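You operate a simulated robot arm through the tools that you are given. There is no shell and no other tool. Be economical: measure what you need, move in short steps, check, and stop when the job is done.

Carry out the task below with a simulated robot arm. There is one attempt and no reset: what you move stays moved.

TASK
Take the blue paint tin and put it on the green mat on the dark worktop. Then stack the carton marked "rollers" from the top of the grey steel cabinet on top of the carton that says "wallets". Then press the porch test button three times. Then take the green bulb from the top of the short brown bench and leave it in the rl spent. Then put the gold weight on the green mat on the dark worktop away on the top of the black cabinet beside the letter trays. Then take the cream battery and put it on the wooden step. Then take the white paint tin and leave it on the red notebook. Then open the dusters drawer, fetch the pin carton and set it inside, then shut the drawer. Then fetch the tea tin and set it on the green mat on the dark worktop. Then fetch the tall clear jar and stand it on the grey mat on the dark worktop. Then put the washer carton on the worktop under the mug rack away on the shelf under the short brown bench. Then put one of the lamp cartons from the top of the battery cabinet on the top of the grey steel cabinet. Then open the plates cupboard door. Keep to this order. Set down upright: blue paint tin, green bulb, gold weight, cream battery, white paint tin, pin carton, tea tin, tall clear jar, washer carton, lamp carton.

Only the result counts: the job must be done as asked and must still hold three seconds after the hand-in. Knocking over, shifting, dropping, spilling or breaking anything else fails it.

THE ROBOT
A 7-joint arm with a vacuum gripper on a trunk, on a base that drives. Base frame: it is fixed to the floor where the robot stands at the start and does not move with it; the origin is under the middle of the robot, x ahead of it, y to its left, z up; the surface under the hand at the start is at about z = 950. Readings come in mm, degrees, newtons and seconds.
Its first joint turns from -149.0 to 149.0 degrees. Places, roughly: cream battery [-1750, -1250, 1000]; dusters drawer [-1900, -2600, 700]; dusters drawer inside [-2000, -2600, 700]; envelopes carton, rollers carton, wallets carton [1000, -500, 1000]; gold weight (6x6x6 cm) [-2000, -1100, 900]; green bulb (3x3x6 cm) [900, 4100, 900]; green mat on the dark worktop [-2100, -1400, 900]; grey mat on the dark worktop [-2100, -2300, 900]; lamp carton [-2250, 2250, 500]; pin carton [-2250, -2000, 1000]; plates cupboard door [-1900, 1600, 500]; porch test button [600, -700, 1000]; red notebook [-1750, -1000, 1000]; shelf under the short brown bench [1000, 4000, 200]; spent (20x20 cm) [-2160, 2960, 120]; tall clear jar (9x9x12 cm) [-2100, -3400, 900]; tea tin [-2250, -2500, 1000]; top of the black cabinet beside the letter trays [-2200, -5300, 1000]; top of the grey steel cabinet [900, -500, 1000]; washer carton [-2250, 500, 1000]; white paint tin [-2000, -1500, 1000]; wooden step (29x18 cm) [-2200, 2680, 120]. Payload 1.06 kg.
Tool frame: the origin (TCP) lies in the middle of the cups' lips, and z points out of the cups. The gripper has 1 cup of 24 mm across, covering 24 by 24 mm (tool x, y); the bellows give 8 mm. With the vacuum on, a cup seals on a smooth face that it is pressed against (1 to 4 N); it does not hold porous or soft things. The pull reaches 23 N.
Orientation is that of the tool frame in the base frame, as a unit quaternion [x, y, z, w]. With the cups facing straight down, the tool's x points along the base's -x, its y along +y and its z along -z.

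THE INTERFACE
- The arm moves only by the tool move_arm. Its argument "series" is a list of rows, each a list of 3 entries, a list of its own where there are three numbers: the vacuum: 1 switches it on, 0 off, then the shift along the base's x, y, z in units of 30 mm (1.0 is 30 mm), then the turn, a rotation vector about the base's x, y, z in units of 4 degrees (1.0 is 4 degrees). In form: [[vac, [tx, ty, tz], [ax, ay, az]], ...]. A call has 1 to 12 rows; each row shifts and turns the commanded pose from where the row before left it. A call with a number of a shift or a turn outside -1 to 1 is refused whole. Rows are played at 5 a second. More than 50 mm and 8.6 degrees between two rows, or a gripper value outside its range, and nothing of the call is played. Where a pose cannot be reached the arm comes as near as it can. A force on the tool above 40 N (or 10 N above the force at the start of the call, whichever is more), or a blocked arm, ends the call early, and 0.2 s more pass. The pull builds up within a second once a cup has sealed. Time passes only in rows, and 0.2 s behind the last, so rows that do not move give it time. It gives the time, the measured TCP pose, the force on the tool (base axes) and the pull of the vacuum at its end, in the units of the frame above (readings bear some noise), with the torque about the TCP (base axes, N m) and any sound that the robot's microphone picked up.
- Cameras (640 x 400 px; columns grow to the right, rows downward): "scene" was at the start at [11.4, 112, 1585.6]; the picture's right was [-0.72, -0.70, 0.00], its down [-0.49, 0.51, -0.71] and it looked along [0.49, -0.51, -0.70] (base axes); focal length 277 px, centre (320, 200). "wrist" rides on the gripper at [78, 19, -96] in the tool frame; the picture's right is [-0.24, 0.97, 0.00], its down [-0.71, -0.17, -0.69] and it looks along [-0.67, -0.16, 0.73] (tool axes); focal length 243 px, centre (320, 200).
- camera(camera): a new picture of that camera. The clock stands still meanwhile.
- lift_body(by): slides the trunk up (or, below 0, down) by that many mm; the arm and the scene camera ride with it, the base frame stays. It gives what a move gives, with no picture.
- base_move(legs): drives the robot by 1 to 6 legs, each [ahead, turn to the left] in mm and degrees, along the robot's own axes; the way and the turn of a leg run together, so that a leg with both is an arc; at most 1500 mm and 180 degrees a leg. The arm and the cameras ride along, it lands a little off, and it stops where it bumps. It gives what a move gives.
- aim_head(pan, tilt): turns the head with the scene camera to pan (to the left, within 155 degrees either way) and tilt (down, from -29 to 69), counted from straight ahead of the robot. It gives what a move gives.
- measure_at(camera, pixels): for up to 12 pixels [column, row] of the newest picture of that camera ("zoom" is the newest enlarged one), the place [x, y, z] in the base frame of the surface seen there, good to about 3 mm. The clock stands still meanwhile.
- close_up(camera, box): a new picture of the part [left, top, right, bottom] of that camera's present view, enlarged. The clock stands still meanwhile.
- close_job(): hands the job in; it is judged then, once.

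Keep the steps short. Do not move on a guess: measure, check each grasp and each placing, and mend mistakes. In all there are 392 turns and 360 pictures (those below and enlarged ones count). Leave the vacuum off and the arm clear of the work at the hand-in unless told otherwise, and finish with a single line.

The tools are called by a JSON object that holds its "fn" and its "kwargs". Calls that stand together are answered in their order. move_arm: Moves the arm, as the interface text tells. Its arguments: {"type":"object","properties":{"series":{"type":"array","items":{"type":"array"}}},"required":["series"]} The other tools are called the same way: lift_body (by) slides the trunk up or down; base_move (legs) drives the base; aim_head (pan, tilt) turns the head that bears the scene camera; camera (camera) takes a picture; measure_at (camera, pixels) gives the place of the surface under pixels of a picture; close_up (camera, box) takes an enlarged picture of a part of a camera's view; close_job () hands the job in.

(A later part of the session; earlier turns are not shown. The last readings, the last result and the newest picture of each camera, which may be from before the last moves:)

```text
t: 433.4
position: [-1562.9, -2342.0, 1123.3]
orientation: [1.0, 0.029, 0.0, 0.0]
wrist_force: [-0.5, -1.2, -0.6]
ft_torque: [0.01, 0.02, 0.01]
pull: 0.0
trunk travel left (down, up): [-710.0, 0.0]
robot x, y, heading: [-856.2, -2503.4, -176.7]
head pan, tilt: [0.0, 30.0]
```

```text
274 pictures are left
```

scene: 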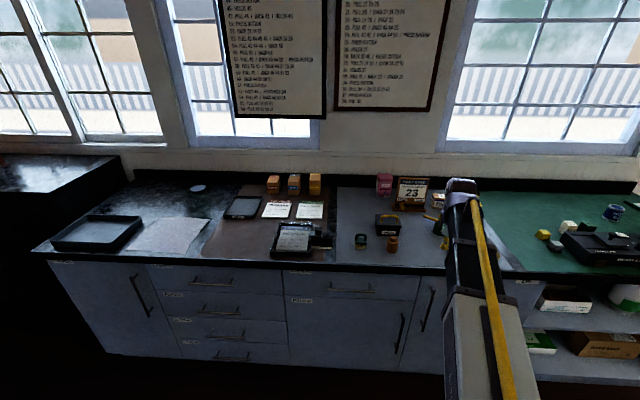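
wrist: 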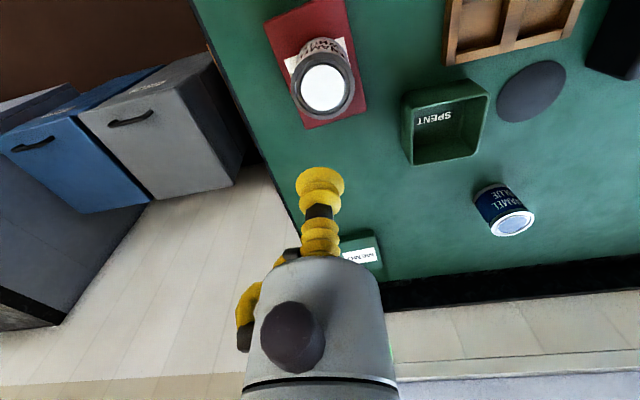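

{"fn": "close_up", "kwargs": {"camera": "scene", "box": [130, 250, 330, 375]}}

{"fn": "close_up", "kwargs": {"camera": "scene", "box": [220, 160, 460, 290]}}

{"fn": "close_up", "kwargs": {"camera": "scene", "box": [40, 160, 340, 280]}}

```text
3.20 times, centred on (230, 312) of scene
```

zoom: 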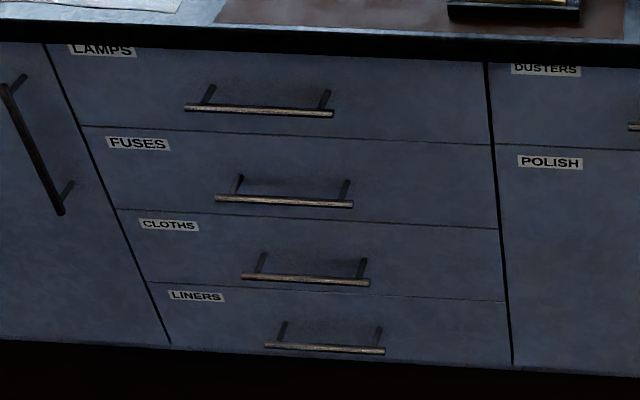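

```text
2.67 times, centred on (340, 225) of scene
```

zoom: 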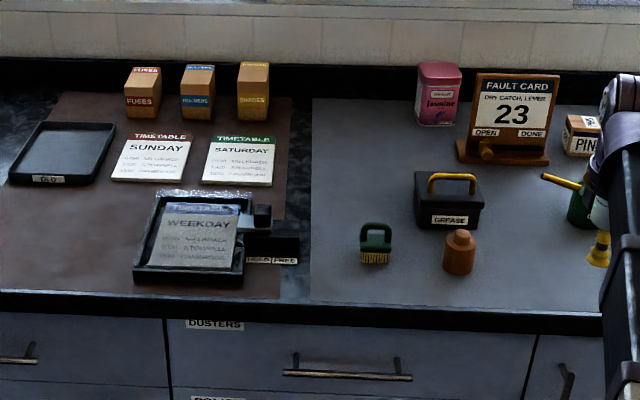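

```text
2.13 times, centred on (190, 220) of scene
```

zoom: 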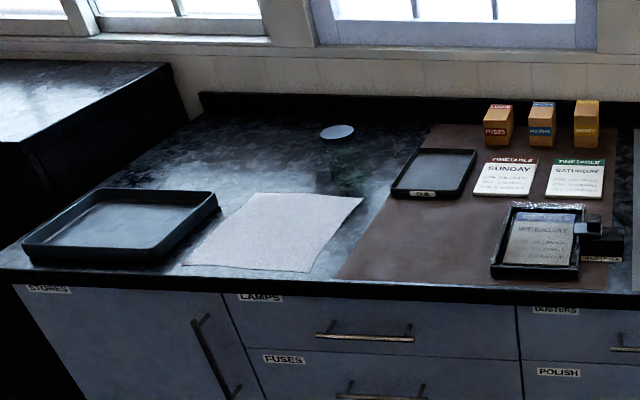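

Dusters is the top drawer right of the LAMPS column. Measure its front and handle, plus tea tin, pins and jar.

{"fn": "measure_at", "kwargs": {"camera": "scene", "pixels": [[290, 275], [410, 280], [330, 290], [320, 290], [372, 290], [350, 280], [350, 291], [285, 296], [415, 300], [300, 290], [398, 290], [345, 263]]}}

{"fn": "measure_at", "kwargs": {"camera": "scene", "pixels": [[384, 178], [437, 198], [198, 187], [350, 220], [405, 230], [380, 260], [435, 235], [362, 240], [393, 240], [385, 220], [340, 195], [320, 245]]}}

```text
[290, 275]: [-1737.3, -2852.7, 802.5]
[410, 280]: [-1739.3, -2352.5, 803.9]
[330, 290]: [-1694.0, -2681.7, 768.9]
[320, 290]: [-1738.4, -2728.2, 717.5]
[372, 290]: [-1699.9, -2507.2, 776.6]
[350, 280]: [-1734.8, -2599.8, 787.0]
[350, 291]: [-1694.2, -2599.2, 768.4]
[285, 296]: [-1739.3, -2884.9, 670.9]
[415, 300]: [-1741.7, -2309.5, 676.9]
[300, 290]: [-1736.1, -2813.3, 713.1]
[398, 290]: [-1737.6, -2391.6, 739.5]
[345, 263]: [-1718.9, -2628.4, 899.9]
```

```text
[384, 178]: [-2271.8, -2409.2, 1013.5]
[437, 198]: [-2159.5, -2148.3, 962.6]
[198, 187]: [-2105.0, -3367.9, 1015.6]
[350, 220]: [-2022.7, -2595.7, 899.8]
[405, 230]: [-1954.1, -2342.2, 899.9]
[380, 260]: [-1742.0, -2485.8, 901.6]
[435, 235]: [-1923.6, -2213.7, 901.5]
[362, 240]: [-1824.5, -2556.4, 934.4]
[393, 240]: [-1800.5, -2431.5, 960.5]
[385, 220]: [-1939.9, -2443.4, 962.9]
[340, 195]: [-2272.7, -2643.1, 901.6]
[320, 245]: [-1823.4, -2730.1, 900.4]
```

Drawer front plane x≈-1738, y -2875…-2320, z 672…~830; handle at z 769. I'll seal the cup below the handle at (y -2600, z ~715) with the tool horizontal. First align, back a bit, lower.

{"fn": "base_move", "kwargs": {"legs": [[0, -3.3], [-150, 0]]}}

{"fn": "lift_body", "kwargs": {"by": -400}}

{"fn": "move_arm", "kwargs": {"series": [[0, [-0.4, -0.98, 0], [0, 0, 0]], [0, [-0.4, -0.98, 0], [0, 0, 0]], [0, [-0.4, -0.98, 0], [0, 0, 0]], [0, [-0.4, -0.98, 0], [0, 0, 0]], [0, [-0.4, -0.98, 0], [0, 0, 0]], [0, [-0.4, -0.98, 0], [0, 0, 0]], [0, [-0.4, -0.98, 0], [0, 0, 0]], [0, [-0.4, -0.98, 0], [0, 0, 0]], [0, [-0.4, -0.98, 0], [0, 0, 0]], [0, [-0.4, -0.98, 0], [0, 0, 0]]]}}

```text
t: 435.3
position: [-1398.6, -2301.8, 1124.1]
orientation: [1.0, 0.0, -0.001, 0.0]
wrist_force: [0.6, 0.2, -0.5]
ft_torque: [0.02, 0.0, 0.0]
pull: 0.1
trunk travel left (down, up): [-710.0, 0.0]
robot x, y, heading: [-698.3, -2512.7, -179.8]
head pan, tilt: [0.0, 30.0]
```

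```text
t: 439.1
position: [-1398.3, -2301.6, 723.9]
orientation: [1.0, 0.0, 0.0, 0.0]
wrist_force: [0.0, -0.1, -0.3]
ft_torque: [0.0, 0.01, 0.02]
pull: 0.1
trunk travel left (down, up): [-310.0, 400.0]
robot x, y, heading: [-704.0, -2502.8, -180.1]
head pan, tilt: [0.0, 30.0]
```

```text
t: 441.3
position: [-1518.4, -2593.8, 724.0]
orientation: [1.0, 0.001, 0.0, 0.0]
wrist_force: [-0.6, 0.3, -0.7]
ft_torque: [-0.01, 0.01, -0.03]
pull: 0.1
trunk travel left (down, up): [-310.0, 400.0]
robot x, y, heading: [-699.2, -2504.7, -179.8]
head pan, tilt: [0.0, 30.0]
```

Now rotate the tool about +y by 90° in stages (23 rows of ≤4°).

{"fn": "move_arm", "kwargs": {"series": [[0, [0, 0, 0], [0, 1, 0]], [0, [0, 0, 0], [0, 1, 0]], [0, [0, 0, 0], [0, 1, 0]], [0, [0, 0, 0], [0, 1, 0]], [0, [0, 0, 0], [0, 1, 0]], [0, [0, 0, 0], [0, 1, 0]], [0, [0, 0, 0], [0, 1, 0]], [0, [0, 0, 0], [0, 1, 0]], [0, [0, 0, 0], [0, 1, 0]], [0, [0, 0, 0], [0, 1, 0]], [0, [0, 0, 0], [0, 1, 0]], [0, [0, 0, 0], [0, 1, 0]]]}}

{"fn": "move_arm", "kwargs": {"series": [[0, [0, 0, 0], [0, 1, 0]], [0, [0, 0, 0], [0, 1, 0]], [0, [0, 0, 0], [0, 1, 0]], [0, [0, 0, 0], [0, 1, 0]], [0, [0, 0, 0], [0, 1, 0]], [0, [0, 0, 0], [0, 1, 0]], [0, [0, 0, 0], [0, 1, 0]], [0, [0, 0, 0], [0, 1, 0]], [0, [0, 0, 0], [0, 1, 0]], [0, [0, 0, 0], [0, 1, 0]], [0, [0, 0, 0], [0, 0.5, 0]]]}}

{"fn": "camera", "kwargs": {"camera": "wrist"}}

{"fn": "camera", "kwargs": {"camera": "scene"}}

```text
t: 443.9
position: [-1520.2, -2596.1, 723.2]
orientation: [0.913, 0.002, -0.408, -0.001]
wrist_force: [-0.7, -0.2, -0.3]
ft_torque: [-0.01, 0.0, 0.02]
pull: 0.2
trunk travel left (down, up): [-310.0, 400.0]
robot x, y, heading: [-702.1, -2504.3, -179.8]
head pan, tilt: [0.0, 30.0]
```

```text
t: 446.3
position: [-1518.9, -2591.8, 722.7]
orientation: [0.734, -0.006, -0.679, -0.007]
wrist_force: [0.3, 0.5, -0.3]
ft_torque: [0.0, -0.02, 0.01]
pull: 0.0
out of reach, approached as far as the arm can: row 10
trunk travel left (down, up): [-310.0, 400.0]
robot x, y, heading: [-705.3, -2502.4, -179.8]
head pan, tilt: [0.0, 30.0]
```

```text
270 pictures are left
```

wrist: 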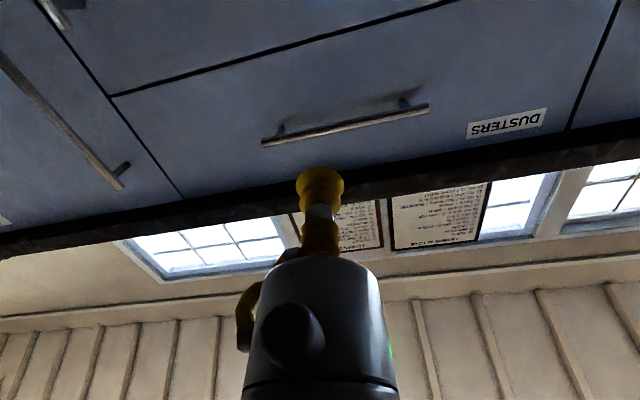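

```text
269 pictures are left
```

scene: 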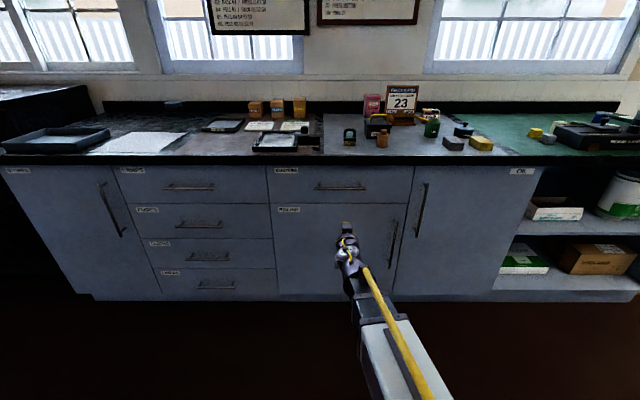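

Reached about 86° (limit). Lower the trunk 150 and raise the arm likewise to free the wrist, then finish the rotation.

{"fn": "move_arm", "kwargs": {"series": [[0, [0, 0, 1], [0, -0.5, 0]], [0, [0, 0, 1], [0, 0, 0]], [0, [0, 0, 1], [0, 0, 0]], [0, [0, 0, 1], [0, 0, 0]], [0, [0, 0, 1], [0, 0, 0]]]}}

{"fn": "lift_body", "kwargs": {"by": -150}}

{"fn": "move_arm", "kwargs": {"series": [[0, [0, 0, 0], [0, 0.5, 0]], [0, [0, 0, 0], [0, 0.5, 0]], [0, [0, 0, 0], [0, 0, 0]]]}}

```text
t: 447.5
position: [-1519.2, -2592.4, 872.9]
orientation: [0.745, -0.006, -0.667, -0.008]
wrist_force: [-0.3, -0.8, 0.4]
ft_torque: [0.01, 0.0, 0.02]
pull: 0.0
trunk travel left (down, up): [-310.0, 400.0]
robot x, y, heading: [-699.2, -2505.7, -179.8]
head pan, tilt: [0.0, 30.0]
```

```text
t: 449.2
position: [-1518.3, -2592.6, 723.8]
orientation: [0.745, -0.005, -0.667, -0.007]
wrist_force: [0.5, -0.3, -0.4]
ft_torque: [0.02, 0.02, -0.01]
pull: 0.2
trunk travel left (down, up): [-160.0, 550.0]
robot x, y, heading: [-700.7, -2503.8, -179.8]
head pan, tilt: [0.0, 30.0]
```

```text
t: 450.1
position: [-1520.0, -2592.6, 723.2]
orientation: [0.722, -0.005, -0.692, -0.007]
wrist_force: [-0.2, 0.7, 0.3]
ft_torque: [0.02, -0.03, 0.02]
pull: 0.0
trunk travel left (down, up): [-160.0, 550.0]
robot x, y, heading: [-703.3, -2506.8, -179.7]
head pan, tilt: [0.0, 30.0]
```

{"fn": "move_arm", "kwargs": {"series": [[0, [0, 0, 0], [0, 0.3, 0.25]], [0, [0, 0, 0], [0, 0.3, 0]], [0, [0, 0, 0], [0, 0, 0]]]}}

{"fn": "camera", "kwargs": {"camera": "wrist"}}

```text
t: 450.9
position: [-1519.2, -2592.0, 722.5]
orientation: [-0.707, 0.0, 0.707, 0.001]
wrist_force: [-0.2, -0.2, 0.3]
ft_torque: [-0.02, 0.0, -0.04]
pull: 0.0
trunk travel left (down, up): [-160.0, 550.0]
robot x, y, heading: [-698.7, -2507.1, -179.8]
head pan, tilt: [0.0, 30.0]
```

```text
268 pictures are left
```

wrist: 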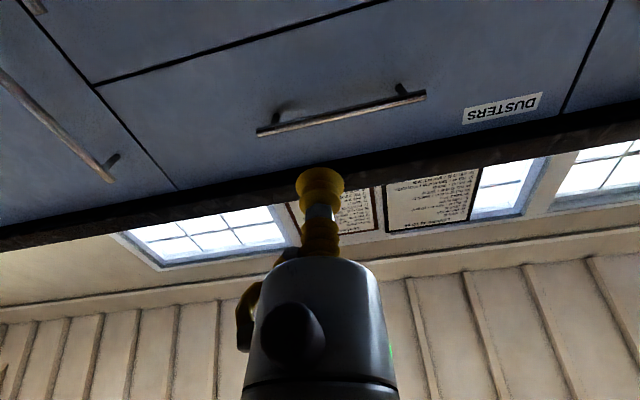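

Exactly horizontal. Measure the drawer face from here.

{"fn": "measure_at", "kwargs": {"camera": "wrist", "pixels": [[240, 43], [240, 52], [250, 75], [340, 60], [400, 60], [260, 133], [424, 93], [340, 112], [400, 130], [170, 150]]}}

```text
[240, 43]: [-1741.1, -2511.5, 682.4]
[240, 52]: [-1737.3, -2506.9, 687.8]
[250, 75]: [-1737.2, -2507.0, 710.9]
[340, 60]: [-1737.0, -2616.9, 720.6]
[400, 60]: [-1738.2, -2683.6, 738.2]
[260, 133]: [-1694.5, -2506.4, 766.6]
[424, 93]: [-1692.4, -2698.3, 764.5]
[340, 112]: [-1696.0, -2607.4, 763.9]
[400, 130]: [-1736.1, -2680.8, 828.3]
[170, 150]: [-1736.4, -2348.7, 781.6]
```

Target z≈708. Drive forward 140 mm then approach with the arm.

{"fn": "base_move", "kwargs": {"legs": [[140, 0]]}}

{"fn": "move_arm", "kwargs": {"series": [[0, [0, 0, -0.5], [0, 0, 0]], [0, [-0.8, 0, 0], [0, 0, 0]], [0, [-0.8, 0, 0], [0, 0, 0]], [0, [0, 0, 0], [0, 0, 0]]]}}

{"fn": "camera", "kwargs": {"camera": "wrist"}}

```text
t: 452.2
position: [-1660.3, -2589.9, 722.8]
orientation: [0.707, 0.001, -0.707, -0.003]
wrist_force: [1.0, 0.4, 1.0]
ft_torque: [0.01, 0.0, 0.01]
pull: 0.1
trunk travel left (down, up): [-160.0, 550.0]
robot x, y, heading: [-841.2, -2507.3, -180.0]
head pan, tilt: [0.0, 30.0]
```

```text
t: 453.2
position: [-1709.8, -2590.0, 707.7]
orientation: [0.707, 0.0, -0.707, -0.003]
wrist_force: [0.0, 0.0, -0.8]
ft_torque: [-0.01, 0.03, -0.03]
pull: 0.0
trunk travel left (down, up): [-160.0, 550.0]
robot x, y, heading: [-841.8, -2506.8, -179.8]
head pan, tilt: [0.0, 30.0]
```

```text
267 pictures are left
```

wrist: 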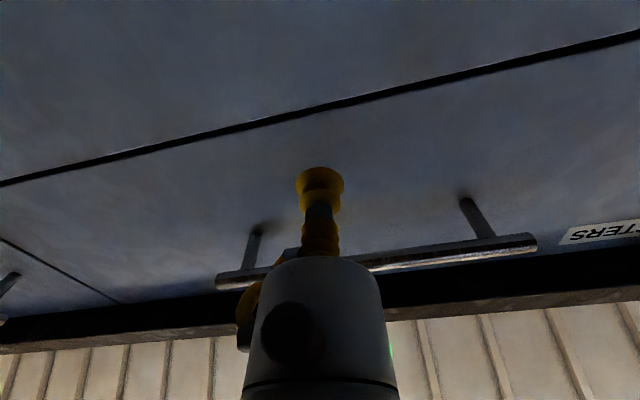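

{"fn": "move_arm", "kwargs": {"series": [[1, [-0.7, 0, 0], [0, 0, 0]], [1, [-0.2, 0, 0], [0, 0, 0]], [1, [-0.1, 0, 0], [0, 0, 0]], [1, [0, 0, 0], [0, 0, 0]], [1, [0, 0, 0], [0, 0, 0]], [1, [0, 0, 0], [0, 0, 0]]]}}

```text
t: 454.6
position: [-1738.4, -2589.8, 706.8]
orientation: [0.707, 0.0, -0.707, -0.001]
wrist_force: [6.9, 0.1, -3.5]
ft_torque: [-0.13, 0.02, 0.05]
pull: 22.7
trunk travel left (down, up): [-160.0, 550.0]
robot x, y, heading: [-841.2, -2505.8, -180.0]
head pan, tilt: [0.0, 30.0]
```

Sealed on the drawer front. Pull slowly with the arm first 60 mm to test.

{"fn": "move_arm", "kwargs": {"series": [[1, [0.2, 0, 0], [0, 0, 0]], [1, [0.3, 0, 0], [0, 0, 0]], [1, [0.3, 0, 0], [0, 0, 0]], [1, [0.3, 0, 0], [0, 0, 0]], [1, [0.3, 0, 0], [0, 0, 0]], [1, [0.3, 0, 0], [0, 0, 0]], [1, [0.3, 0, 0], [0, 0, 0]], [1, [0, 0, 0], [0, 0, 0]]]}}

{"fn": "camera", "kwargs": {"camera": "scene"}}

```text
t: 456.4
position: [-1680.1, -2590.6, 707.0]
orientation: [0.707, 0.0, -0.707, -0.002]
wrist_force: [1.5, -3.3, -2.3]
ft_torque: [0.09, -0.02, 0.03]
pull: 23.1
trunk travel left (down, up): [-160.0, 550.0]
robot x, y, heading: [-839.8, -2505.6, -180.0]
head pan, tilt: [0.0, 30.0]
```

```text
266 pictures are left
```

scene: 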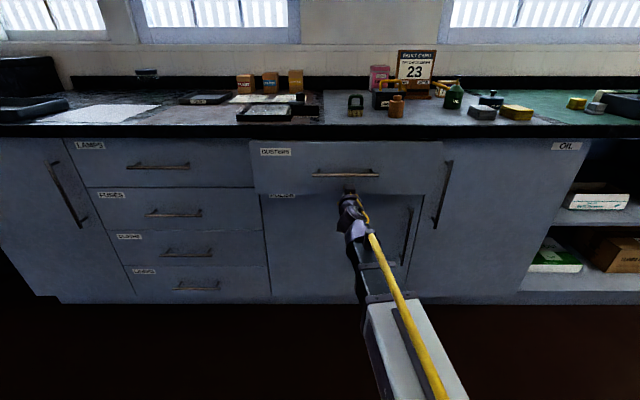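

The drawer opens. Back the base 220 mm to pull it out further.

{"fn": "base_move", "kwargs": {"legs": [[-110, 0]]}}

{"fn": "base_move", "kwargs": {"legs": [[-110, 0]]}}

{"fn": "camera", "kwargs": {"camera": "scene"}}

```text
t: 457.6
position: [-1568.5, -2589.7, 706.9]
orientation: [0.707, 0.001, -0.707, -0.002]
wrist_force: [-1.2, -3.8, -3.8]
ft_torque: [-0.02, 0.01, -0.01]
pull: 23.2
trunk travel left (down, up): [-160.0, 550.0]
robot x, y, heading: [-731.6, -2507.0, -180.0]
head pan, tilt: [0.0, 30.0]
```

```text
t: 458.8
position: [-1459.2, -2587.7, 707.3]
orientation: [0.707, 0.001, -0.707, -0.003]
wrist_force: [-1.6, -6.3, -0.5]
ft_torque: [0.01, 0.0, 0.0]
pull: 23.0
trunk travel left (down, up): [-160.0, 550.0]
robot x, y, heading: [-618.3, -2504.0, 179.9]
head pan, tilt: [0.0, 30.0]
```

```text
265 pictures are left
```

scene: 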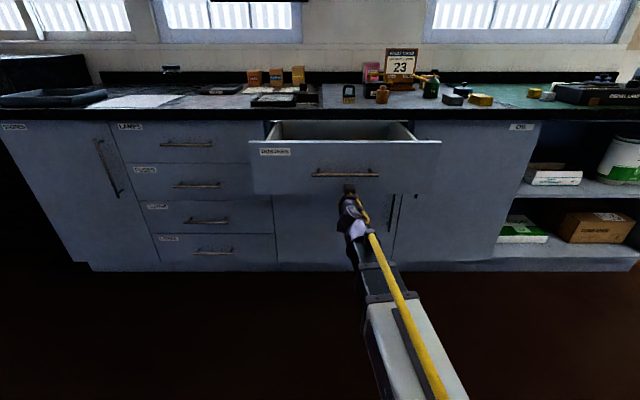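

Opened ~280 mm. Release and back away.

{"fn": "move_arm", "kwargs": {"series": [[0, [0, 0, 0], [0, 0, 0]], [0, [0, 0, 0], [0, 0, 0]], [0, [0, 0, 0], [0, 0, 0]], [0, [0, 0, 0], [0, 0, 0]], [0, [0.3, 0, 0], [0, 0, 0]], [0, [0.5, 0, 0], [0, 0, 0]]]}}

{"fn": "base_move", "kwargs": {"legs": [[-150, 0]]}}

{"fn": "move_arm", "kwargs": {"series": [[0, [0, 0, 0], [0, -1, 0]], [0, [0, 0, 0], [0, -1, 0]], [0, [0, 0, 0], [0, -1, 0]], [0, [0, 0, 0], [0, -1, 0]], [0, [0, 0, 0], [0, -1, 0]], [0, [0, 0, 0], [0, -1, 0]], [0, [0, 0, 0], [0, -1, 0]], [0, [0, 0, 0], [0, -1, 0]], [0, [0, 0, 0], [0, -1, 0]], [0, [0, 0, 0], [0, -1, 0]], [0, [0, 0, 0], [0, -1, 0]], [0, [0, 0, 0], [0, -1, 0]]]}}

{"fn": "move_arm", "kwargs": {"series": [[0, [0, 0, 0], [0, -1, 0]], [0, [0, 0, 0], [0, -1, 0]], [0, [0, 0, 0], [0, -1, 0]], [0, [0, 0, 0], [0, -1, 0]], [0, [0, 0, 0], [0, -1, 0]], [0, [0, 0, 0], [0, -1, 0]], [0, [0, 0, 0], [0, -1, 0]], [0, [0, 0, 0], [0, -1, 0]], [0, [0, 0, 0], [0, -1, 0]], [0, [0, 0, 0], [0, -1, 0]], [0, [0, 0, 0], [0, -0.5, 0]]]}}

{"fn": "camera", "kwargs": {"camera": "scene"}}

```text
t: 460.2
position: [-1434.9, -2588.9, 707.0]
orientation: [0.707, 0.0, -0.707, -0.003]
wrist_force: [-0.3, 0.5, 1.0]
ft_torque: [0.0, 0.02, -0.01]
pull: 0.0
trunk travel left (down, up): [-160.0, 550.0]
robot x, y, heading: [-622.3, -2508.2, 180.0]
head pan, tilt: [0.0, 30.0]
```

```text
t: 461.5
position: [-1286.8, -2587.1, 707.0]
orientation: [0.707, 0.0, -0.707, -0.004]
wrist_force: [0.2, -0.1, -0.1]
ft_torque: [-0.03, 0.0, 0.02]
pull: 0.1
trunk travel left (down, up): [-160.0, 550.0]
robot x, y, heading: [-472.1, -2508.3, 179.7]
head pan, tilt: [0.0, 30.0]
```

```text
t: 464.1
position: [-1287.6, -2586.3, 707.1]
orientation: [0.934, 0.001, -0.357, -0.002]
wrist_force: [0.5, 0.2, 0.6]
ft_torque: [0.01, 0.0, 0.02]
pull: 0.1
trunk travel left (down, up): [-160.0, 550.0]
robot x, y, heading: [-471.5, -2509.5, 180.1]
head pan, tilt: [0.0, 30.0]
```

```text
t: 466.5
position: [-1287.4, -2586.4, 706.6]
orientation: [1.0, 0.001, 0.001, -0.003]
wrist_force: [0.5, 0.4, 0.4]
ft_torque: [0.0, 0.03, -0.03]
pull: 0.0
trunk travel left (down, up): [-160.0, 550.0]
robot x, y, heading: [-468.9, -2504.0, 179.6]
head pan, tilt: [0.0, 30.0]
```

```text
264 pictures are left
```

scene: 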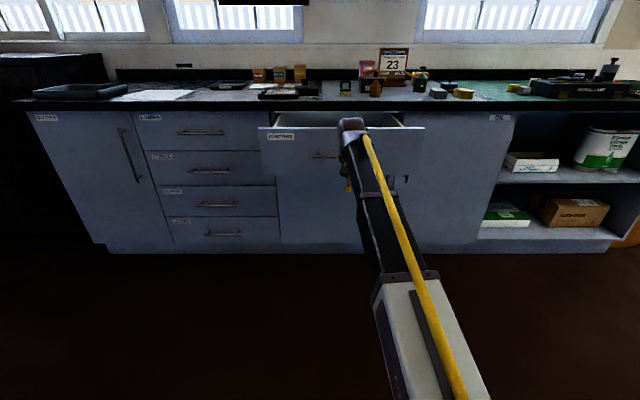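

Raise the trunk and reposition toward the pin carton (standing at y≈-1850 to stay clear of the open drawer).

{"fn": "lift_body", "kwargs": {"by": 400}}

{"fn": "base_move", "kwargs": {"legs": [[0, -90], [660, 0], [0, 90], [350, 0]]}}

{"fn": "lift_body", "kwargs": {"by": 150}}

{"fn": "aim_head", "kwargs": {"pan": 10, "tilt": 35}}

{"fn": "camera", "kwargs": {"camera": "scene"}}

```text
t: 470.4
position: [-1286.8, -2586.0, 1106.4]
orientation: [1.0, 0.001, 0.0, -0.003]
wrist_force: [0.1, -0.6, 0.5]
ft_torque: [0.0, -0.01, 0.0]
pull: 0.1
trunk travel left (down, up): [-560.0, 150.0]
robot x, y, heading: [-470.4, -2509.5, 179.8]
head pan, tilt: [0.0, 30.0]
```

```text
t: 483.4
position: [-1653.1, -1905.9, 1106.5]
orientation: [1.0, -0.008, 0.0, -0.002]
wrist_force: [0.3, -0.1, 0.6]
ft_torque: [-0.05, -0.03, 0.02]
pull: 0.2
trunk travel left (down, up): [-560.0, 150.0]
robot x, y, heading: [-833.0, -1841.0, 178.9]
head pan, tilt: [0.0, 30.0]
```

```text
t: 485.2
position: [-1655.1, -1904.3, 1257.0]
orientation: [1.0, -0.008, 0.001, -0.003]
wrist_force: [-1.1, 0.0, 0.0]
ft_torque: [-0.01, 0.02, 0.0]
pull: 0.1
trunk travel left (down, up): [-710.0, 0.0]
robot x, y, heading: [-835.4, -1842.6, 178.9]
head pan, tilt: [0.0, 30.0]
```

```text
t: 485.9
position: [-1653.8, -1905.7, 1256.6]
orientation: [1.0, -0.008, 0.0, -0.002]
wrist_force: [0.3, -0.9, 0.1]
ft_torque: [-0.01, 0.01, 0.01]
pull: 0.1
trunk travel left (down, up): [-710.0, 0.0]
robot x, y, heading: [-836.0, -1839.4, 178.5]
head pan, tilt: [10.0, 35.0]
```

```text
263 pictures are left
```

scene: 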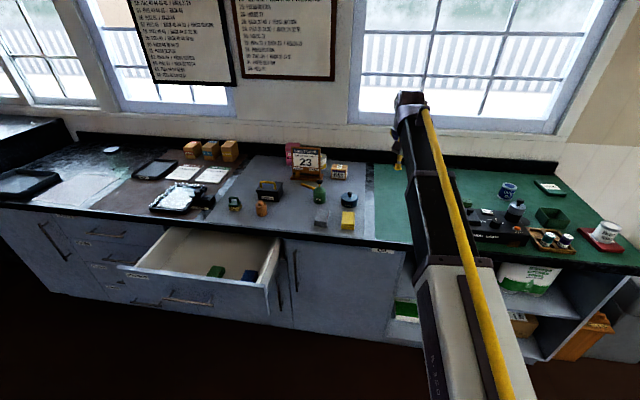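

Zoom on the pin carton and the drawer interior, and measure.

{"fn": "close_up", "kwargs": {"camera": "scene", "box": [115, 210, 305, 330]}}

{"fn": "measure_at", "kwargs": {"camera": "zoom", "pixels": [[200, 130], [340, 205], [300, 160], [440, 210], [60, 190], [560, 90], [510, 260], [280, 230], [250, 100]]}}

{"fn": "close_up", "kwargs": {"camera": "scene", "box": [250, 130, 380, 240]}}

{"fn": "measure_at", "kwargs": {"camera": "zoom", "pixels": [[410, 165], [440, 165], [410, 180], [450, 180], [430, 190], [230, 80], [210, 110], [260, 120], [300, 290]]}}

```text
3.33 times, centred on (210, 270) of scene
```

zoom: 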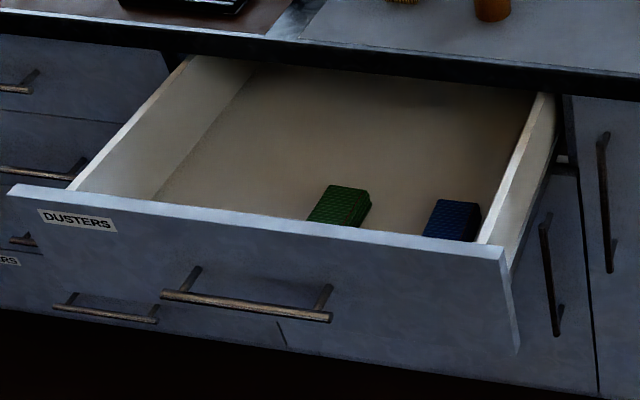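

```text
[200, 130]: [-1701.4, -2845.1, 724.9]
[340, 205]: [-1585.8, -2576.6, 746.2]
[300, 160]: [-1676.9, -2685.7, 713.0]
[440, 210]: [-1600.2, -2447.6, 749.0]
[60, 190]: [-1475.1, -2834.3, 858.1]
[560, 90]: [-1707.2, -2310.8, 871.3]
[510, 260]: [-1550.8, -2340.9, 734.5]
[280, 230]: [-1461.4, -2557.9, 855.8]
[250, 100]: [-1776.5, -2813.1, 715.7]
```

```text
3.64 times, centred on (315, 185) of scene
```

zoom: 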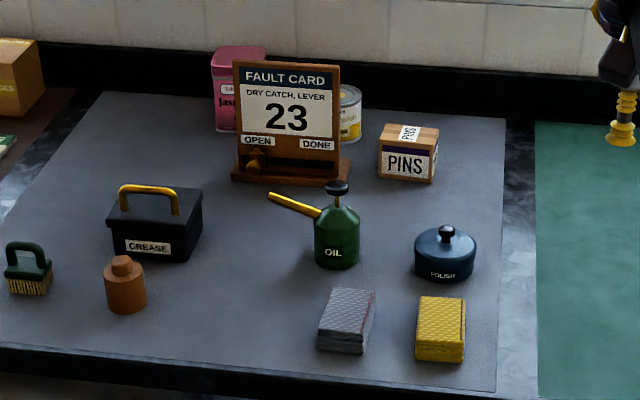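

```text
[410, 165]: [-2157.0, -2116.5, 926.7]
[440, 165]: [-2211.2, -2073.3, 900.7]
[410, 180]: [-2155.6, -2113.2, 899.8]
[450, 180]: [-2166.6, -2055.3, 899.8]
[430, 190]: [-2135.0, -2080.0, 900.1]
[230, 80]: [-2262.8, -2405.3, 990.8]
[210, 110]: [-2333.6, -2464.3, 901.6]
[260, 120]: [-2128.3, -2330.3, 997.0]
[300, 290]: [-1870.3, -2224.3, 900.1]
```

Drawer floor z≈713, free area on the left around (-1620,-2730). Now drive forward 440 to reach the pin carton.

{"fn": "base_move", "kwargs": {"legs": [[0, 1.3], [440, 0]]}}

{"fn": "move_arm", "kwargs": {"series": [[0, [-0.4, -0.9, -0.8], [0, 0, 0]], [0, [-0.4, -0.9, -0.8], [0, 0, 0]], [0, [-0.4, -0.9, -0.8], [0, 0, 0]], [0, [-0.4, -0.9, -0.8], [0, 0, 0]], [0, [-0.4, -0.9, -0.8], [0, 0, 0]]]}}

{"fn": "camera", "kwargs": {"camera": "wrist"}}

```text
t: 488.9
position: [-2095.2, -1921.5, 1256.3]
orientation: [1.0, 0.001, 0.0, -0.002]
wrist_force: [0.0, -0.8, 0.6]
ft_torque: [-0.01, -0.02, 0.02]
pull: 0.0
trunk travel left (down, up): [-710.0, 0.0]
robot x, y, heading: [-1281.1, -1837.6, 179.8]
head pan, tilt: [10.0, 35.0]
```

```text
t: 490.1
position: [-2154.1, -2056.5, 1136.8]
orientation: [1.0, 0.001, 0.001, -0.002]
wrist_force: [-0.8, 0.3, 0.0]
ft_torque: [-0.03, 0.0, -0.01]
pull: 0.1
trunk travel left (down, up): [-710.0, 0.0]
robot x, y, heading: [-1277.2, -1843.1, 179.8]
head pan, tilt: [10.0, 35.0]
```

```text
260 pictures are left
```

wrist: 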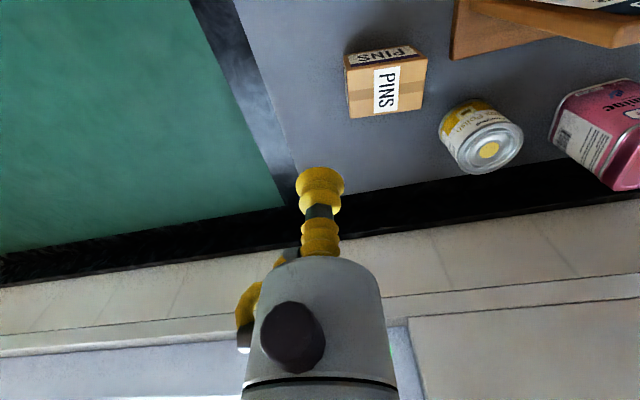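

{"fn": "measure_at", "kwargs": {"camera": "wrist", "pixels": [[348, 70], [425, 62], [351, 115], [421, 108], [385, 88], [362, 90], [408, 86]]}}

```text
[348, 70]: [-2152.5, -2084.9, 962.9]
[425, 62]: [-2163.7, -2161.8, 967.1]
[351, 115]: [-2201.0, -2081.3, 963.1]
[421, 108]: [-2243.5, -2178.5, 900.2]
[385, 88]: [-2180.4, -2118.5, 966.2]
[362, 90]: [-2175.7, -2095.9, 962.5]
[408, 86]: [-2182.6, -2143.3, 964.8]
```

Pin carton top centre ≈ (-2181,-2122,963). Move over, lower.

{"fn": "move_arm", "kwargs": {"series": [[0, [-0.45, -0.95, 0], [0, 0, 0]], [0, [-0.45, -0.95, 0], [0, 0, 0]], [0, [0, -0.28, -1], [0, 0, 0]], [0, [0, 0, -1], [0, 0, 0]], [0, [0, 0, -1], [0, 0, 0]], [0, [0, 0, -1], [0, 0, 0]], [0, [0, 0, -1], [0, 0, 0]], [0, [0, 0, 0], [0, 0, 0]]]}}

{"fn": "camera", "kwargs": {"camera": "wrist"}}

{"fn": "measure_at", "kwargs": {"camera": "wrist", "pixels": [[260, 110], [380, 90], [320, 150], [270, 175], [375, 165], [320, 120]]}}

```text
t: 491.9
position: [-2182.1, -2122.7, 986.5]
orientation: [1.0, 0.001, 0.0, -0.002]
wrist_force: [0.0, -0.4, 0.0]
ft_torque: [-0.01, -0.01, -0.01]
pull: 0.1
trunk travel left (down, up): [-710.0, 0.0]
robot x, y, heading: [-1280.2, -1843.1, 179.9]
head pan, tilt: [10.0, 35.0]
```

```text
259 pictures are left
```

wrist: 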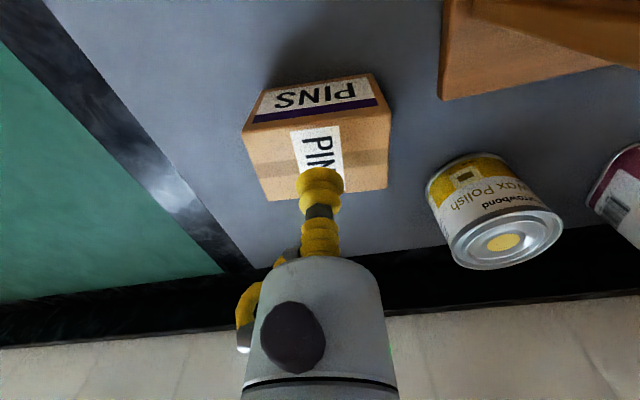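

```text
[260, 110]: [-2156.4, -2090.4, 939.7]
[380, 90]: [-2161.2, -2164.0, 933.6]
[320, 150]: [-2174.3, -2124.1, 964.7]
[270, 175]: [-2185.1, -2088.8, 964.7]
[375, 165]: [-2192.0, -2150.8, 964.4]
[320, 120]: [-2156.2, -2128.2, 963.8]
```

Centred well. Descend and seal.

{"fn": "move_arm", "kwargs": {"series": [[1, [0, 0, -0.5], [0, 0, 0]], [1, [0, 0, -0.2], [0, 0, 0]], [1, [0, 0, -0.1], [0, 0, 0]], [1, [0, 0, 0], [0, 0, 0]], [1, [0, 0, 0], [0, 0, 0]], [1, [0, 0, 0], [0, 0, 0]]]}}

```text
t: 493.3
position: [-2182.1, -2120.0, 964.1]
orientation: [1.0, 0.001, 0.0, -0.003]
wrist_force: [-4.4, -1.2, 12.2]
ft_torque: [0.0, -0.01, -0.02]
pull: 23.1
trunk travel left (down, up): [-710.0, 0.0]
robot x, y, heading: [-1276.2, -1836.0, 180.1]
head pan, tilt: [10.0, 35.0]
```

Sealed. Lift, back off, and move to the drawer.

{"fn": "move_arm", "kwargs": {"series": [[1, [0, 0, 0.3], [0, 0, 0]], [1, [0, 0, 0.8], [0, 0, 0]], [1, [0, 0, 1], [0, 0, 0]], [1, [0, 0, 1], [0, 0, 0]], [1, [0, 0, 1], [0, 0, 0]], [1, [0, 0, 1], [0, 0, 0]], [1, [0, 0, 1], [0, 0, 0]]]}}

{"fn": "base_move", "kwargs": {"legs": [[-480, 0], [0, 90], [800, 0], [0, -90]]}}

{"fn": "camera", "kwargs": {"camera": "wrist"}}

```text
t: 494.9
position: [-2181.7, -2119.5, 1145.6]
orientation: [1.0, 0.001, 0.0, -0.002]
wrist_force: [-0.5, -1.1, -3.1]
ft_torque: [0.03, -0.04, -0.01]
pull: 22.8
trunk travel left (down, up): [-710.0, 0.0]
robot x, y, heading: [-1276.9, -1840.0, 179.7]
head pan, tilt: [10.0, 35.0]
```

```text
t: 509.3
position: [-1704.9, -2934.3, 1145.5]
orientation: [1.0, 0.004, 0.0, -0.003]
wrist_force: [0.3, 0.0, -3.3]
ft_torque: [-0.02, 0.0, 0.01]
pull: 22.6
trunk travel left (down, up): [-710.0, 0.0]
robot x, y, heading: [-811.0, -2647.6, -179.6]
head pan, tilt: [10.0, 35.0]
```

```text
258 pictures are left
```

wrist: 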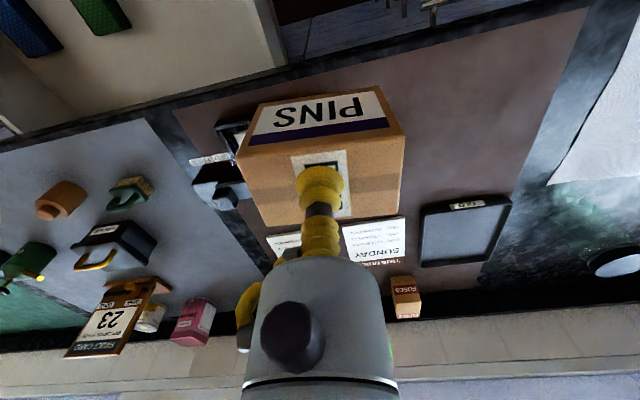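

Move over the drawer's free left part (-1605,-2735).

{"fn": "move_arm", "kwargs": {"series": [[1, [0.47, 0.95, 0], [0, 0, 0]], [1, [0.47, 0.95, 0], [0, 0, 0]], [1, [0.47, 0.95, 0], [0, 0, 0]], [1, [0.47, 0.95, 0], [0, 0, 0]], [1, [0.47, 0.95, 0], [0, 0, 0]], [1, [0.47, 0.95, 0], [0, 0, 0]], [1, [0.47, 0.95, 0], [0, 0, 0]], [1, [0, 0, 0], [0, 0, 0]]]}}

{"fn": "lift_body", "kwargs": {"by": -190}}

{"fn": "camera", "kwargs": {"camera": "wrist"}}

{"fn": "aim_head", "kwargs": {"pan": 0, "tilt": 45}}

{"fn": "camera", "kwargs": {"camera": "scene"}}

```text
t: 511.1
position: [-1606.4, -2733.8, 1148.0]
orientation: [1.0, 0.006, 0.0, -0.003]
wrist_force: [-0.8, 0.5, -3.6]
ft_torque: [0.06, -0.01, 0.0]
pull: 22.9
trunk travel left (down, up): [-710.0, 0.0]
robot x, y, heading: [-807.7, -2648.0, -179.8]
head pan, tilt: [10.0, 35.0]
```

```text
t: 513.2
position: [-1606.6, -2734.1, 958.0]
orientation: [1.0, 0.005, 0.0, -0.002]
wrist_force: [0.5, 0.2, -2.6]
ft_torque: [0.04, 0.02, 0.01]
pull: 22.9
trunk travel left (down, up): [-520.0, 190.0]
robot x, y, heading: [-805.1, -2648.8, -179.6]
head pan, tilt: [10.0, 35.0]
```

```text
257 pictures are left
```

wrist: 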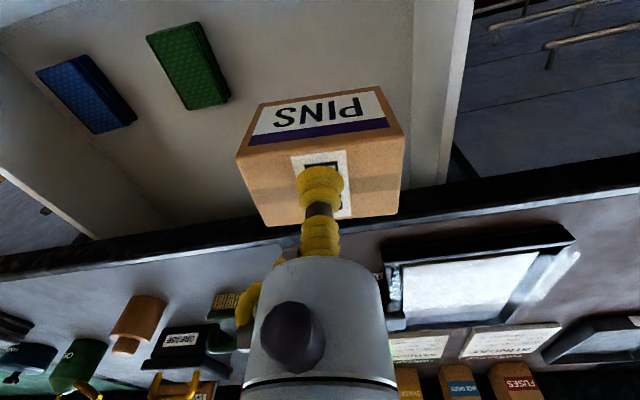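

```text
t: 513.9
position: [-1606.2, -2735.5, 957.2]
orientation: [1.0, 0.004, 0.0, -0.002]
wrist_force: [0.4, -0.8, -2.8]
ft_torque: [-0.02, -0.03, 0.0]
pull: 22.7
trunk travel left (down, up): [-520.0, 190.0]
robot x, y, heading: [-803.3, -2650.1, -179.7]
head pan, tilt: [0.0, 45.0]
```

```text
256 pictures are left
```

scene: 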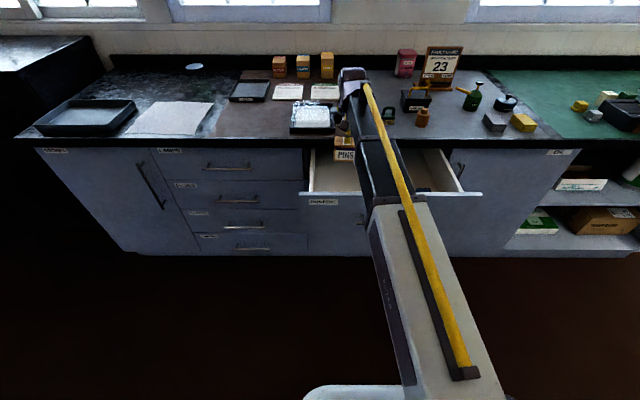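

Good. Lower another 140 with the trunk, then check.

{"fn": "lift_body", "kwargs": {"by": -140}}

{"fn": "camera", "kwargs": {"camera": "wrist"}}

{"fn": "measure_at", "kwargs": {"camera": "wrist", "pixels": [[250, 60], [320, 20], [400, 60], [200, 150], [450, 100]]}}

```text
t: 515.6
position: [-1606.9, -2735.1, 818.2]
orientation: [1.0, 0.005, 0.0, -0.003]
wrist_force: [-0.5, 0.3, -2.7]
ft_torque: [-0.01, 0.0, 0.03]
pull: 22.8
trunk travel left (down, up): [-380.0, 330.0]
robot x, y, heading: [-805.4, -2646.9, -179.6]
head pan, tilt: [0.0, 45.0]
```

```text
255 pictures are left
```

wrist: 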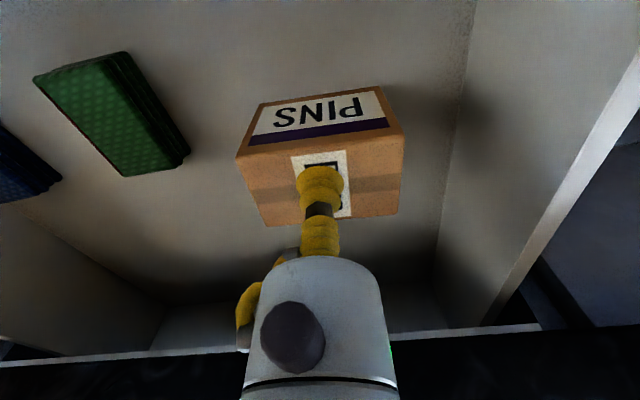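

```text
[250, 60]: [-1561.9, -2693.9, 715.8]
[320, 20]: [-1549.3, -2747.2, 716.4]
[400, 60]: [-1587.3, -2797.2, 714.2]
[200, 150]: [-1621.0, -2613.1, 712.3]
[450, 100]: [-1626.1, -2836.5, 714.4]
```

Floor z≈715; contact expected at ~779.

{"fn": "move_arm", "kwargs": {"series": [[1, [0, 0, -0.7], [0, 0, 0]], [1, [0, 0, -0.4], [0, 0, 0]], [1, [0, 0, 0], [0, 0, 0]]]}}

{"fn": "move_arm", "kwargs": {"series": [[1, [0, 0, -0.12], [0, 0, 0]], [1, [0, 0, 0], [0, 0, 0]]]}}

{"fn": "move_arm", "kwargs": {"series": [[1, [0, 0, -0.1], [0, 0, 0]], [1, [0, 0, 0], [0, 0, 0]]]}}

```text
t: 516.4
position: [-1605.0, -2734.8, 786.3]
orientation: [1.0, 0.005, 0.0, -0.002]
wrist_force: [1.2, -0.3, -3.4]
ft_torque: [0.03, 0.01, 0.01]
pull: 23.3
trunk travel left (down, up): [-380.0, 330.0]
robot x, y, heading: [-807.0, -2648.7, -179.7]
head pan, tilt: [0.0, 45.0]
```

```text
t: 517.0
position: [-1605.7, -2733.6, 783.0]
orientation: [1.0, 0.004, -0.001, -0.003]
wrist_force: [-0.1, -0.7, -2.3]
ft_torque: [0.0, -0.01, 0.03]
pull: 23.2
trunk travel left (down, up): [-380.0, 330.0]
robot x, y, heading: [-807.5, -2644.5, -179.8]
head pan, tilt: [0.0, 45.0]
```

```text
t: 517.6
position: [-1605.4, -2734.8, 780.7]
orientation: [1.0, 0.004, 0.0, -0.003]
wrist_force: [-1.3, 1.7, 6.7]
ft_torque: [-0.03, -0.03, 0.01]
pull: 22.7
trunk travel left (down, up): [-380.0, 330.0]
robot x, y, heading: [-800.7, -2648.4, -179.4]
head pan, tilt: [0.0, 45.0]
```

Contact. Release, rise by arm, then trunk.

{"fn": "move_arm", "kwargs": {"series": [[0, [0, 0, 0], [0, 0, 0]], [0, [0, 0, 0], [0, 0, 0]], [0, [0, 0, 0], [0, 0, 0]], [0, [0, 0, 0.1], [0, 0, 0]], [0, [0, 0, 0.5], [0, 0, 0]], [0, [0, 0, 1], [0, 0, 0]], [0, [0, 0, 1], [0, 0, 0]], [0, [0, 0, 1], [0, 0, 0]]]}}

{"fn": "camera", "kwargs": {"camera": "wrist"}}

{"fn": "lift_body", "kwargs": {"by": 150}}

```text
t: 519.4
position: [-1604.8, -2735.8, 886.6]
orientation: [1.0, 0.004, 0.0, -0.003]
wrist_force: [0.0, -0.6, -0.5]
ft_torque: [0.03, -0.02, -0.01]
pull: 0.1
trunk travel left (down, up): [-380.0, 330.0]
robot x, y, heading: [-804.7, -2648.0, -179.7]
head pan, tilt: [0.0, 45.0]
```

```text
254 pictures are left
```

wrist: 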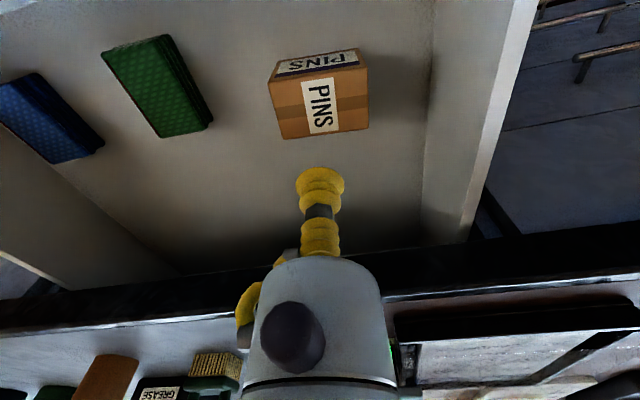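

```text
t: 521.1
position: [-1606.1, -2736.1, 1035.0]
orientation: [1.0, 0.004, 0.0, -0.003]
wrist_force: [0.5, -0.3, -0.9]
ft_torque: [0.01, -0.01, 0.0]
pull: 0.1
trunk travel left (down, up): [-530.0, 180.0]
robot x, y, heading: [-805.1, -2650.4, -179.6]
head pan, tilt: [0.0, 45.0]
```

Pins inside, standing. Now close the drawer: back up, lower, turn the tool horizontal again.

{"fn": "base_move", "kwargs": {"legs": [[-370, 0]]}}

{"fn": "lift_body", "kwargs": {"by": -370}}

{"fn": "move_arm", "kwargs": {"series": [[0, [0, 0.9, 0.3], [0, 1, 0]], [0, [0, 0.9, 0.3], [0, 1, 0]], [0, [0, 0.9, 0.3], [0, 1, 0]], [0, [0, 0.9, 0.3], [0, 1, 0]], [0, [0, 0.9, 0.3], [0, 1, 0]], [0, [0, 0, 0], [0, 1, 0]], [0, [0, 0, 0], [0, 1, 0]], [0, [0, 0, 0], [0, 1, 0]], [0, [0, 0, 0], [0, 1, 0]], [0, [0, 0, 0], [0, 1, 0]], [0, [0, 0, 0], [0, 1, 0]], [0, [0, 0, 0], [0, 1, 0]]]}}

{"fn": "move_arm", "kwargs": {"series": [[0, [0, 0, 0], [0, 1, 0]], [0, [0, 0, 0], [0, 1, 0]], [0, [0, 0, 0], [0, 1, 0]], [0, [0, 0, 0], [0, 1, 0]], [0, [0, 0, 0], [0, 1, 0]], [0, [0, 0, 0], [0, 1, 0]], [0, [0, 0, 0], [0, 1, 0]], [0, [0, 0, 0], [0, 1, 0]], [0, [0, 0, 0], [0, 1, 0]], [0, [0, 0, 0], [0, 1, 0]], [0, [0, 0, 0], [0, 0.5, 0]]]}}

{"fn": "camera", "kwargs": {"camera": "wrist"}}

```text
t: 523.5
position: [-1235.9, -2738.8, 1036.0]
orientation: [1.0, 0.007, 0.0, -0.002]
wrist_force: [0.4, -0.1, 0.2]
ft_torque: [0.02, 0.0, -0.02]
pull: 0.2
trunk travel left (down, up): [-530.0, 180.0]
robot x, y, heading: [-434.5, -2645.8, -179.4]
head pan, tilt: [0.0, 45.0]
```

```text
t: 527.1
position: [-1236.0, -2737.4, 666.2]
orientation: [1.0, 0.007, 0.0, -0.002]
wrist_force: [0.2, 0.2, 0.6]
ft_torque: [0.0, 0.01, -0.03]
pull: 0.0
trunk travel left (down, up): [-160.0, 550.0]
robot x, y, heading: [-435.4, -2643.7, -179.6]
head pan, tilt: [0.0, 45.0]
```

```text
t: 529.7
position: [-1236.7, -2602.4, 711.9]
orientation: [0.914, 0.006, -0.406, -0.005]
wrist_force: [-0.1, 0.2, -0.7]
ft_torque: [0.03, 0.01, 0.0]
pull: 0.1
trunk travel left (down, up): [-160.0, 550.0]
robot x, y, heading: [-435.3, -2643.8, -179.4]
head pan, tilt: [0.0, 45.0]
```

```text
t: 532.1
position: [-1236.7, -2603.2, 710.8]
orientation: [-0.707, -0.003, 0.707, 0.008]
wrist_force: [-0.2, 0.8, 0.6]
ft_torque: [0.02, 0.0, 0.0]
pull: 0.1
trunk travel left (down, up): [-160.0, 550.0]
robot x, y, heading: [-436.2, -2643.4, -179.5]
head pan, tilt: [0.0, 45.0]
```

```text
253 pictures are left
```

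wrist: 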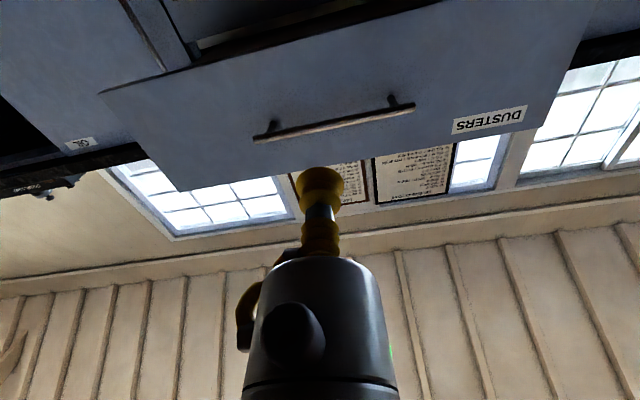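

Horizontal. Approach to just before the drawer front.

{"fn": "base_move", "kwargs": {"legs": [[200, 0]]}}

{"fn": "move_arm", "kwargs": {"series": [[0, [-0.4, 0, -0.15], [0, 0, 0]], [0, [-0.4, 0, 0], [0, 0, 0]], [0, [-0.4, 0, 0], [0, 0, 0]], [0, [-0.4, 0, 0], [0, 0, 0]], [0, [-0.4, 0, 0], [0, 0, 0]], [0, [-0.4, 0, 0], [0, 0, 0]]]}}

```text
t: 533.6
position: [-1431.6, -2599.5, 710.7]
orientation: [0.707, 0.002, -0.707, -0.009]
wrist_force: [-0.3, 0.1, -0.2]
ft_torque: [0.0, -0.04, 0.02]
pull: 0.1
trunk travel left (down, up): [-160.0, 550.0]
robot x, y, heading: [-631.7, -2647.9, -179.8]
head pan, tilt: [0.0, 45.0]
```

```text
t: 535.0
position: [-1502.7, -2599.5, 706.3]
orientation: [-0.707, -0.002, 0.707, 0.009]
wrist_force: [0.3, 0.2, -0.9]
ft_torque: [-0.01, -0.01, 0.03]
pull: 0.1
trunk travel left (down, up): [-160.0, 550.0]
robot x, y, heading: [-629.5, -2646.9, -179.9]
head pan, tilt: [0.0, 45.0]
```

{"fn": "camera", "kwargs": {"camera": "wrist"}}

{"fn": "camera", "kwargs": {"camera": "scene"}}

```text
252 pictures are left
```

wrist: 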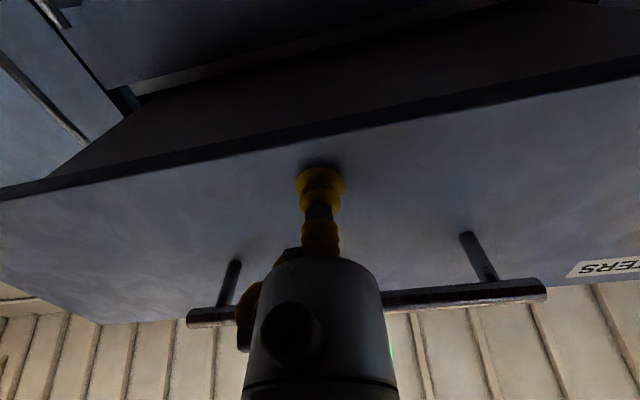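

```text
251 pictures are left
```

scene: 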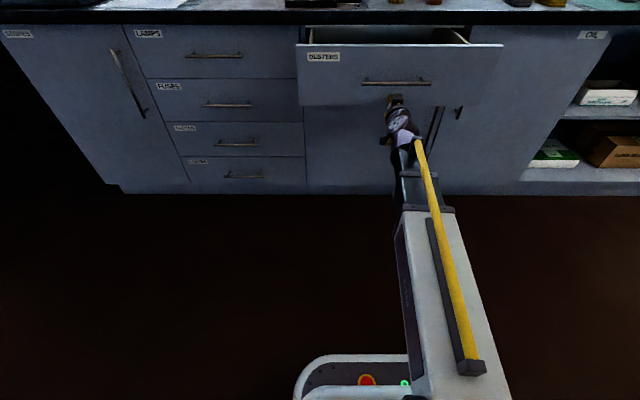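

In contact and moving easily. Push with the base, then finish with the arm.

{"fn": "base_move", "kwargs": {"legs": [[100, 0]]}}

{"fn": "base_move", "kwargs": {"legs": [[90, 0]]}}

{"fn": "move_arm", "kwargs": {"series": [[0, [-0.4, 0, 0], [0, 0, 0]], [0, [-0.4, 0, 0], [0, 0, 0]], [0, [-0.4, 0, 0], [0, 0, 0]], [0, [0, 0, 0], [0, 0, 0]]]}}

```text
t: 536.2
position: [-1605.2, -2599.9, 706.0]
orientation: [0.707, 0.002, -0.707, -0.009]
wrist_force: [-0.6, -0.6, -0.4]
ft_torque: [-0.02, 0.02, 0.03]
pull: 0.2
trunk travel left (down, up): [-160.0, 550.0]
robot x, y, heading: [-732.0, -2652.4, -179.8]
head pan, tilt: [0.0, 45.0]
```

```text
t: 537.3
position: [-1694.0, -2600.4, 705.7]
orientation: [0.707, 0.002, -0.707, -0.009]
wrist_force: [0.3, 0.6, 0.1]
ft_torque: [0.04, -0.01, -0.01]
pull: 0.1
trunk travel left (down, up): [-160.0, 550.0]
robot x, y, heading: [-820.9, -2650.6, -180.0]
head pan, tilt: [0.0, 45.0]
```

```text
t: 538.3
position: [-1730.2, -2598.6, 705.8]
orientation: [0.707, 0.0, -0.707, -0.01]
wrist_force: [0.7, -0.9, -0.2]
ft_torque: [-0.02, 0.05, 0.01]
pull: 0.1
trunk travel left (down, up): [-160.0, 550.0]
robot x, y, heading: [-820.1, -2645.0, -179.7]
head pan, tilt: [0.0, 45.0]
```

{"fn": "move_arm", "kwargs": {"series": [[0, [-0.2, 0, 0], [0, 0, 0]], [0, [-0.15, 0, 0], [0, 0, 0]], [0, [-0.1, 0, 0], [0, 0, 0]], [0, [0, 0, 0], [0, 0, 0]]]}}

```text
t: 539.3
position: [-1742.4, -2599.2, 705.7]
orientation: [-0.707, -0.001, 0.707, 0.01]
wrist_force: [4.2, 0.1, 0.8]
ft_torque: [0.04, -0.01, -0.03]
pull: 0.1
trunk travel left (down, up): [-160.0, 550.0]
robot x, y, heading: [-821.1, -2646.0, -179.5]
head pan, tilt: [0.0, 45.0]
```

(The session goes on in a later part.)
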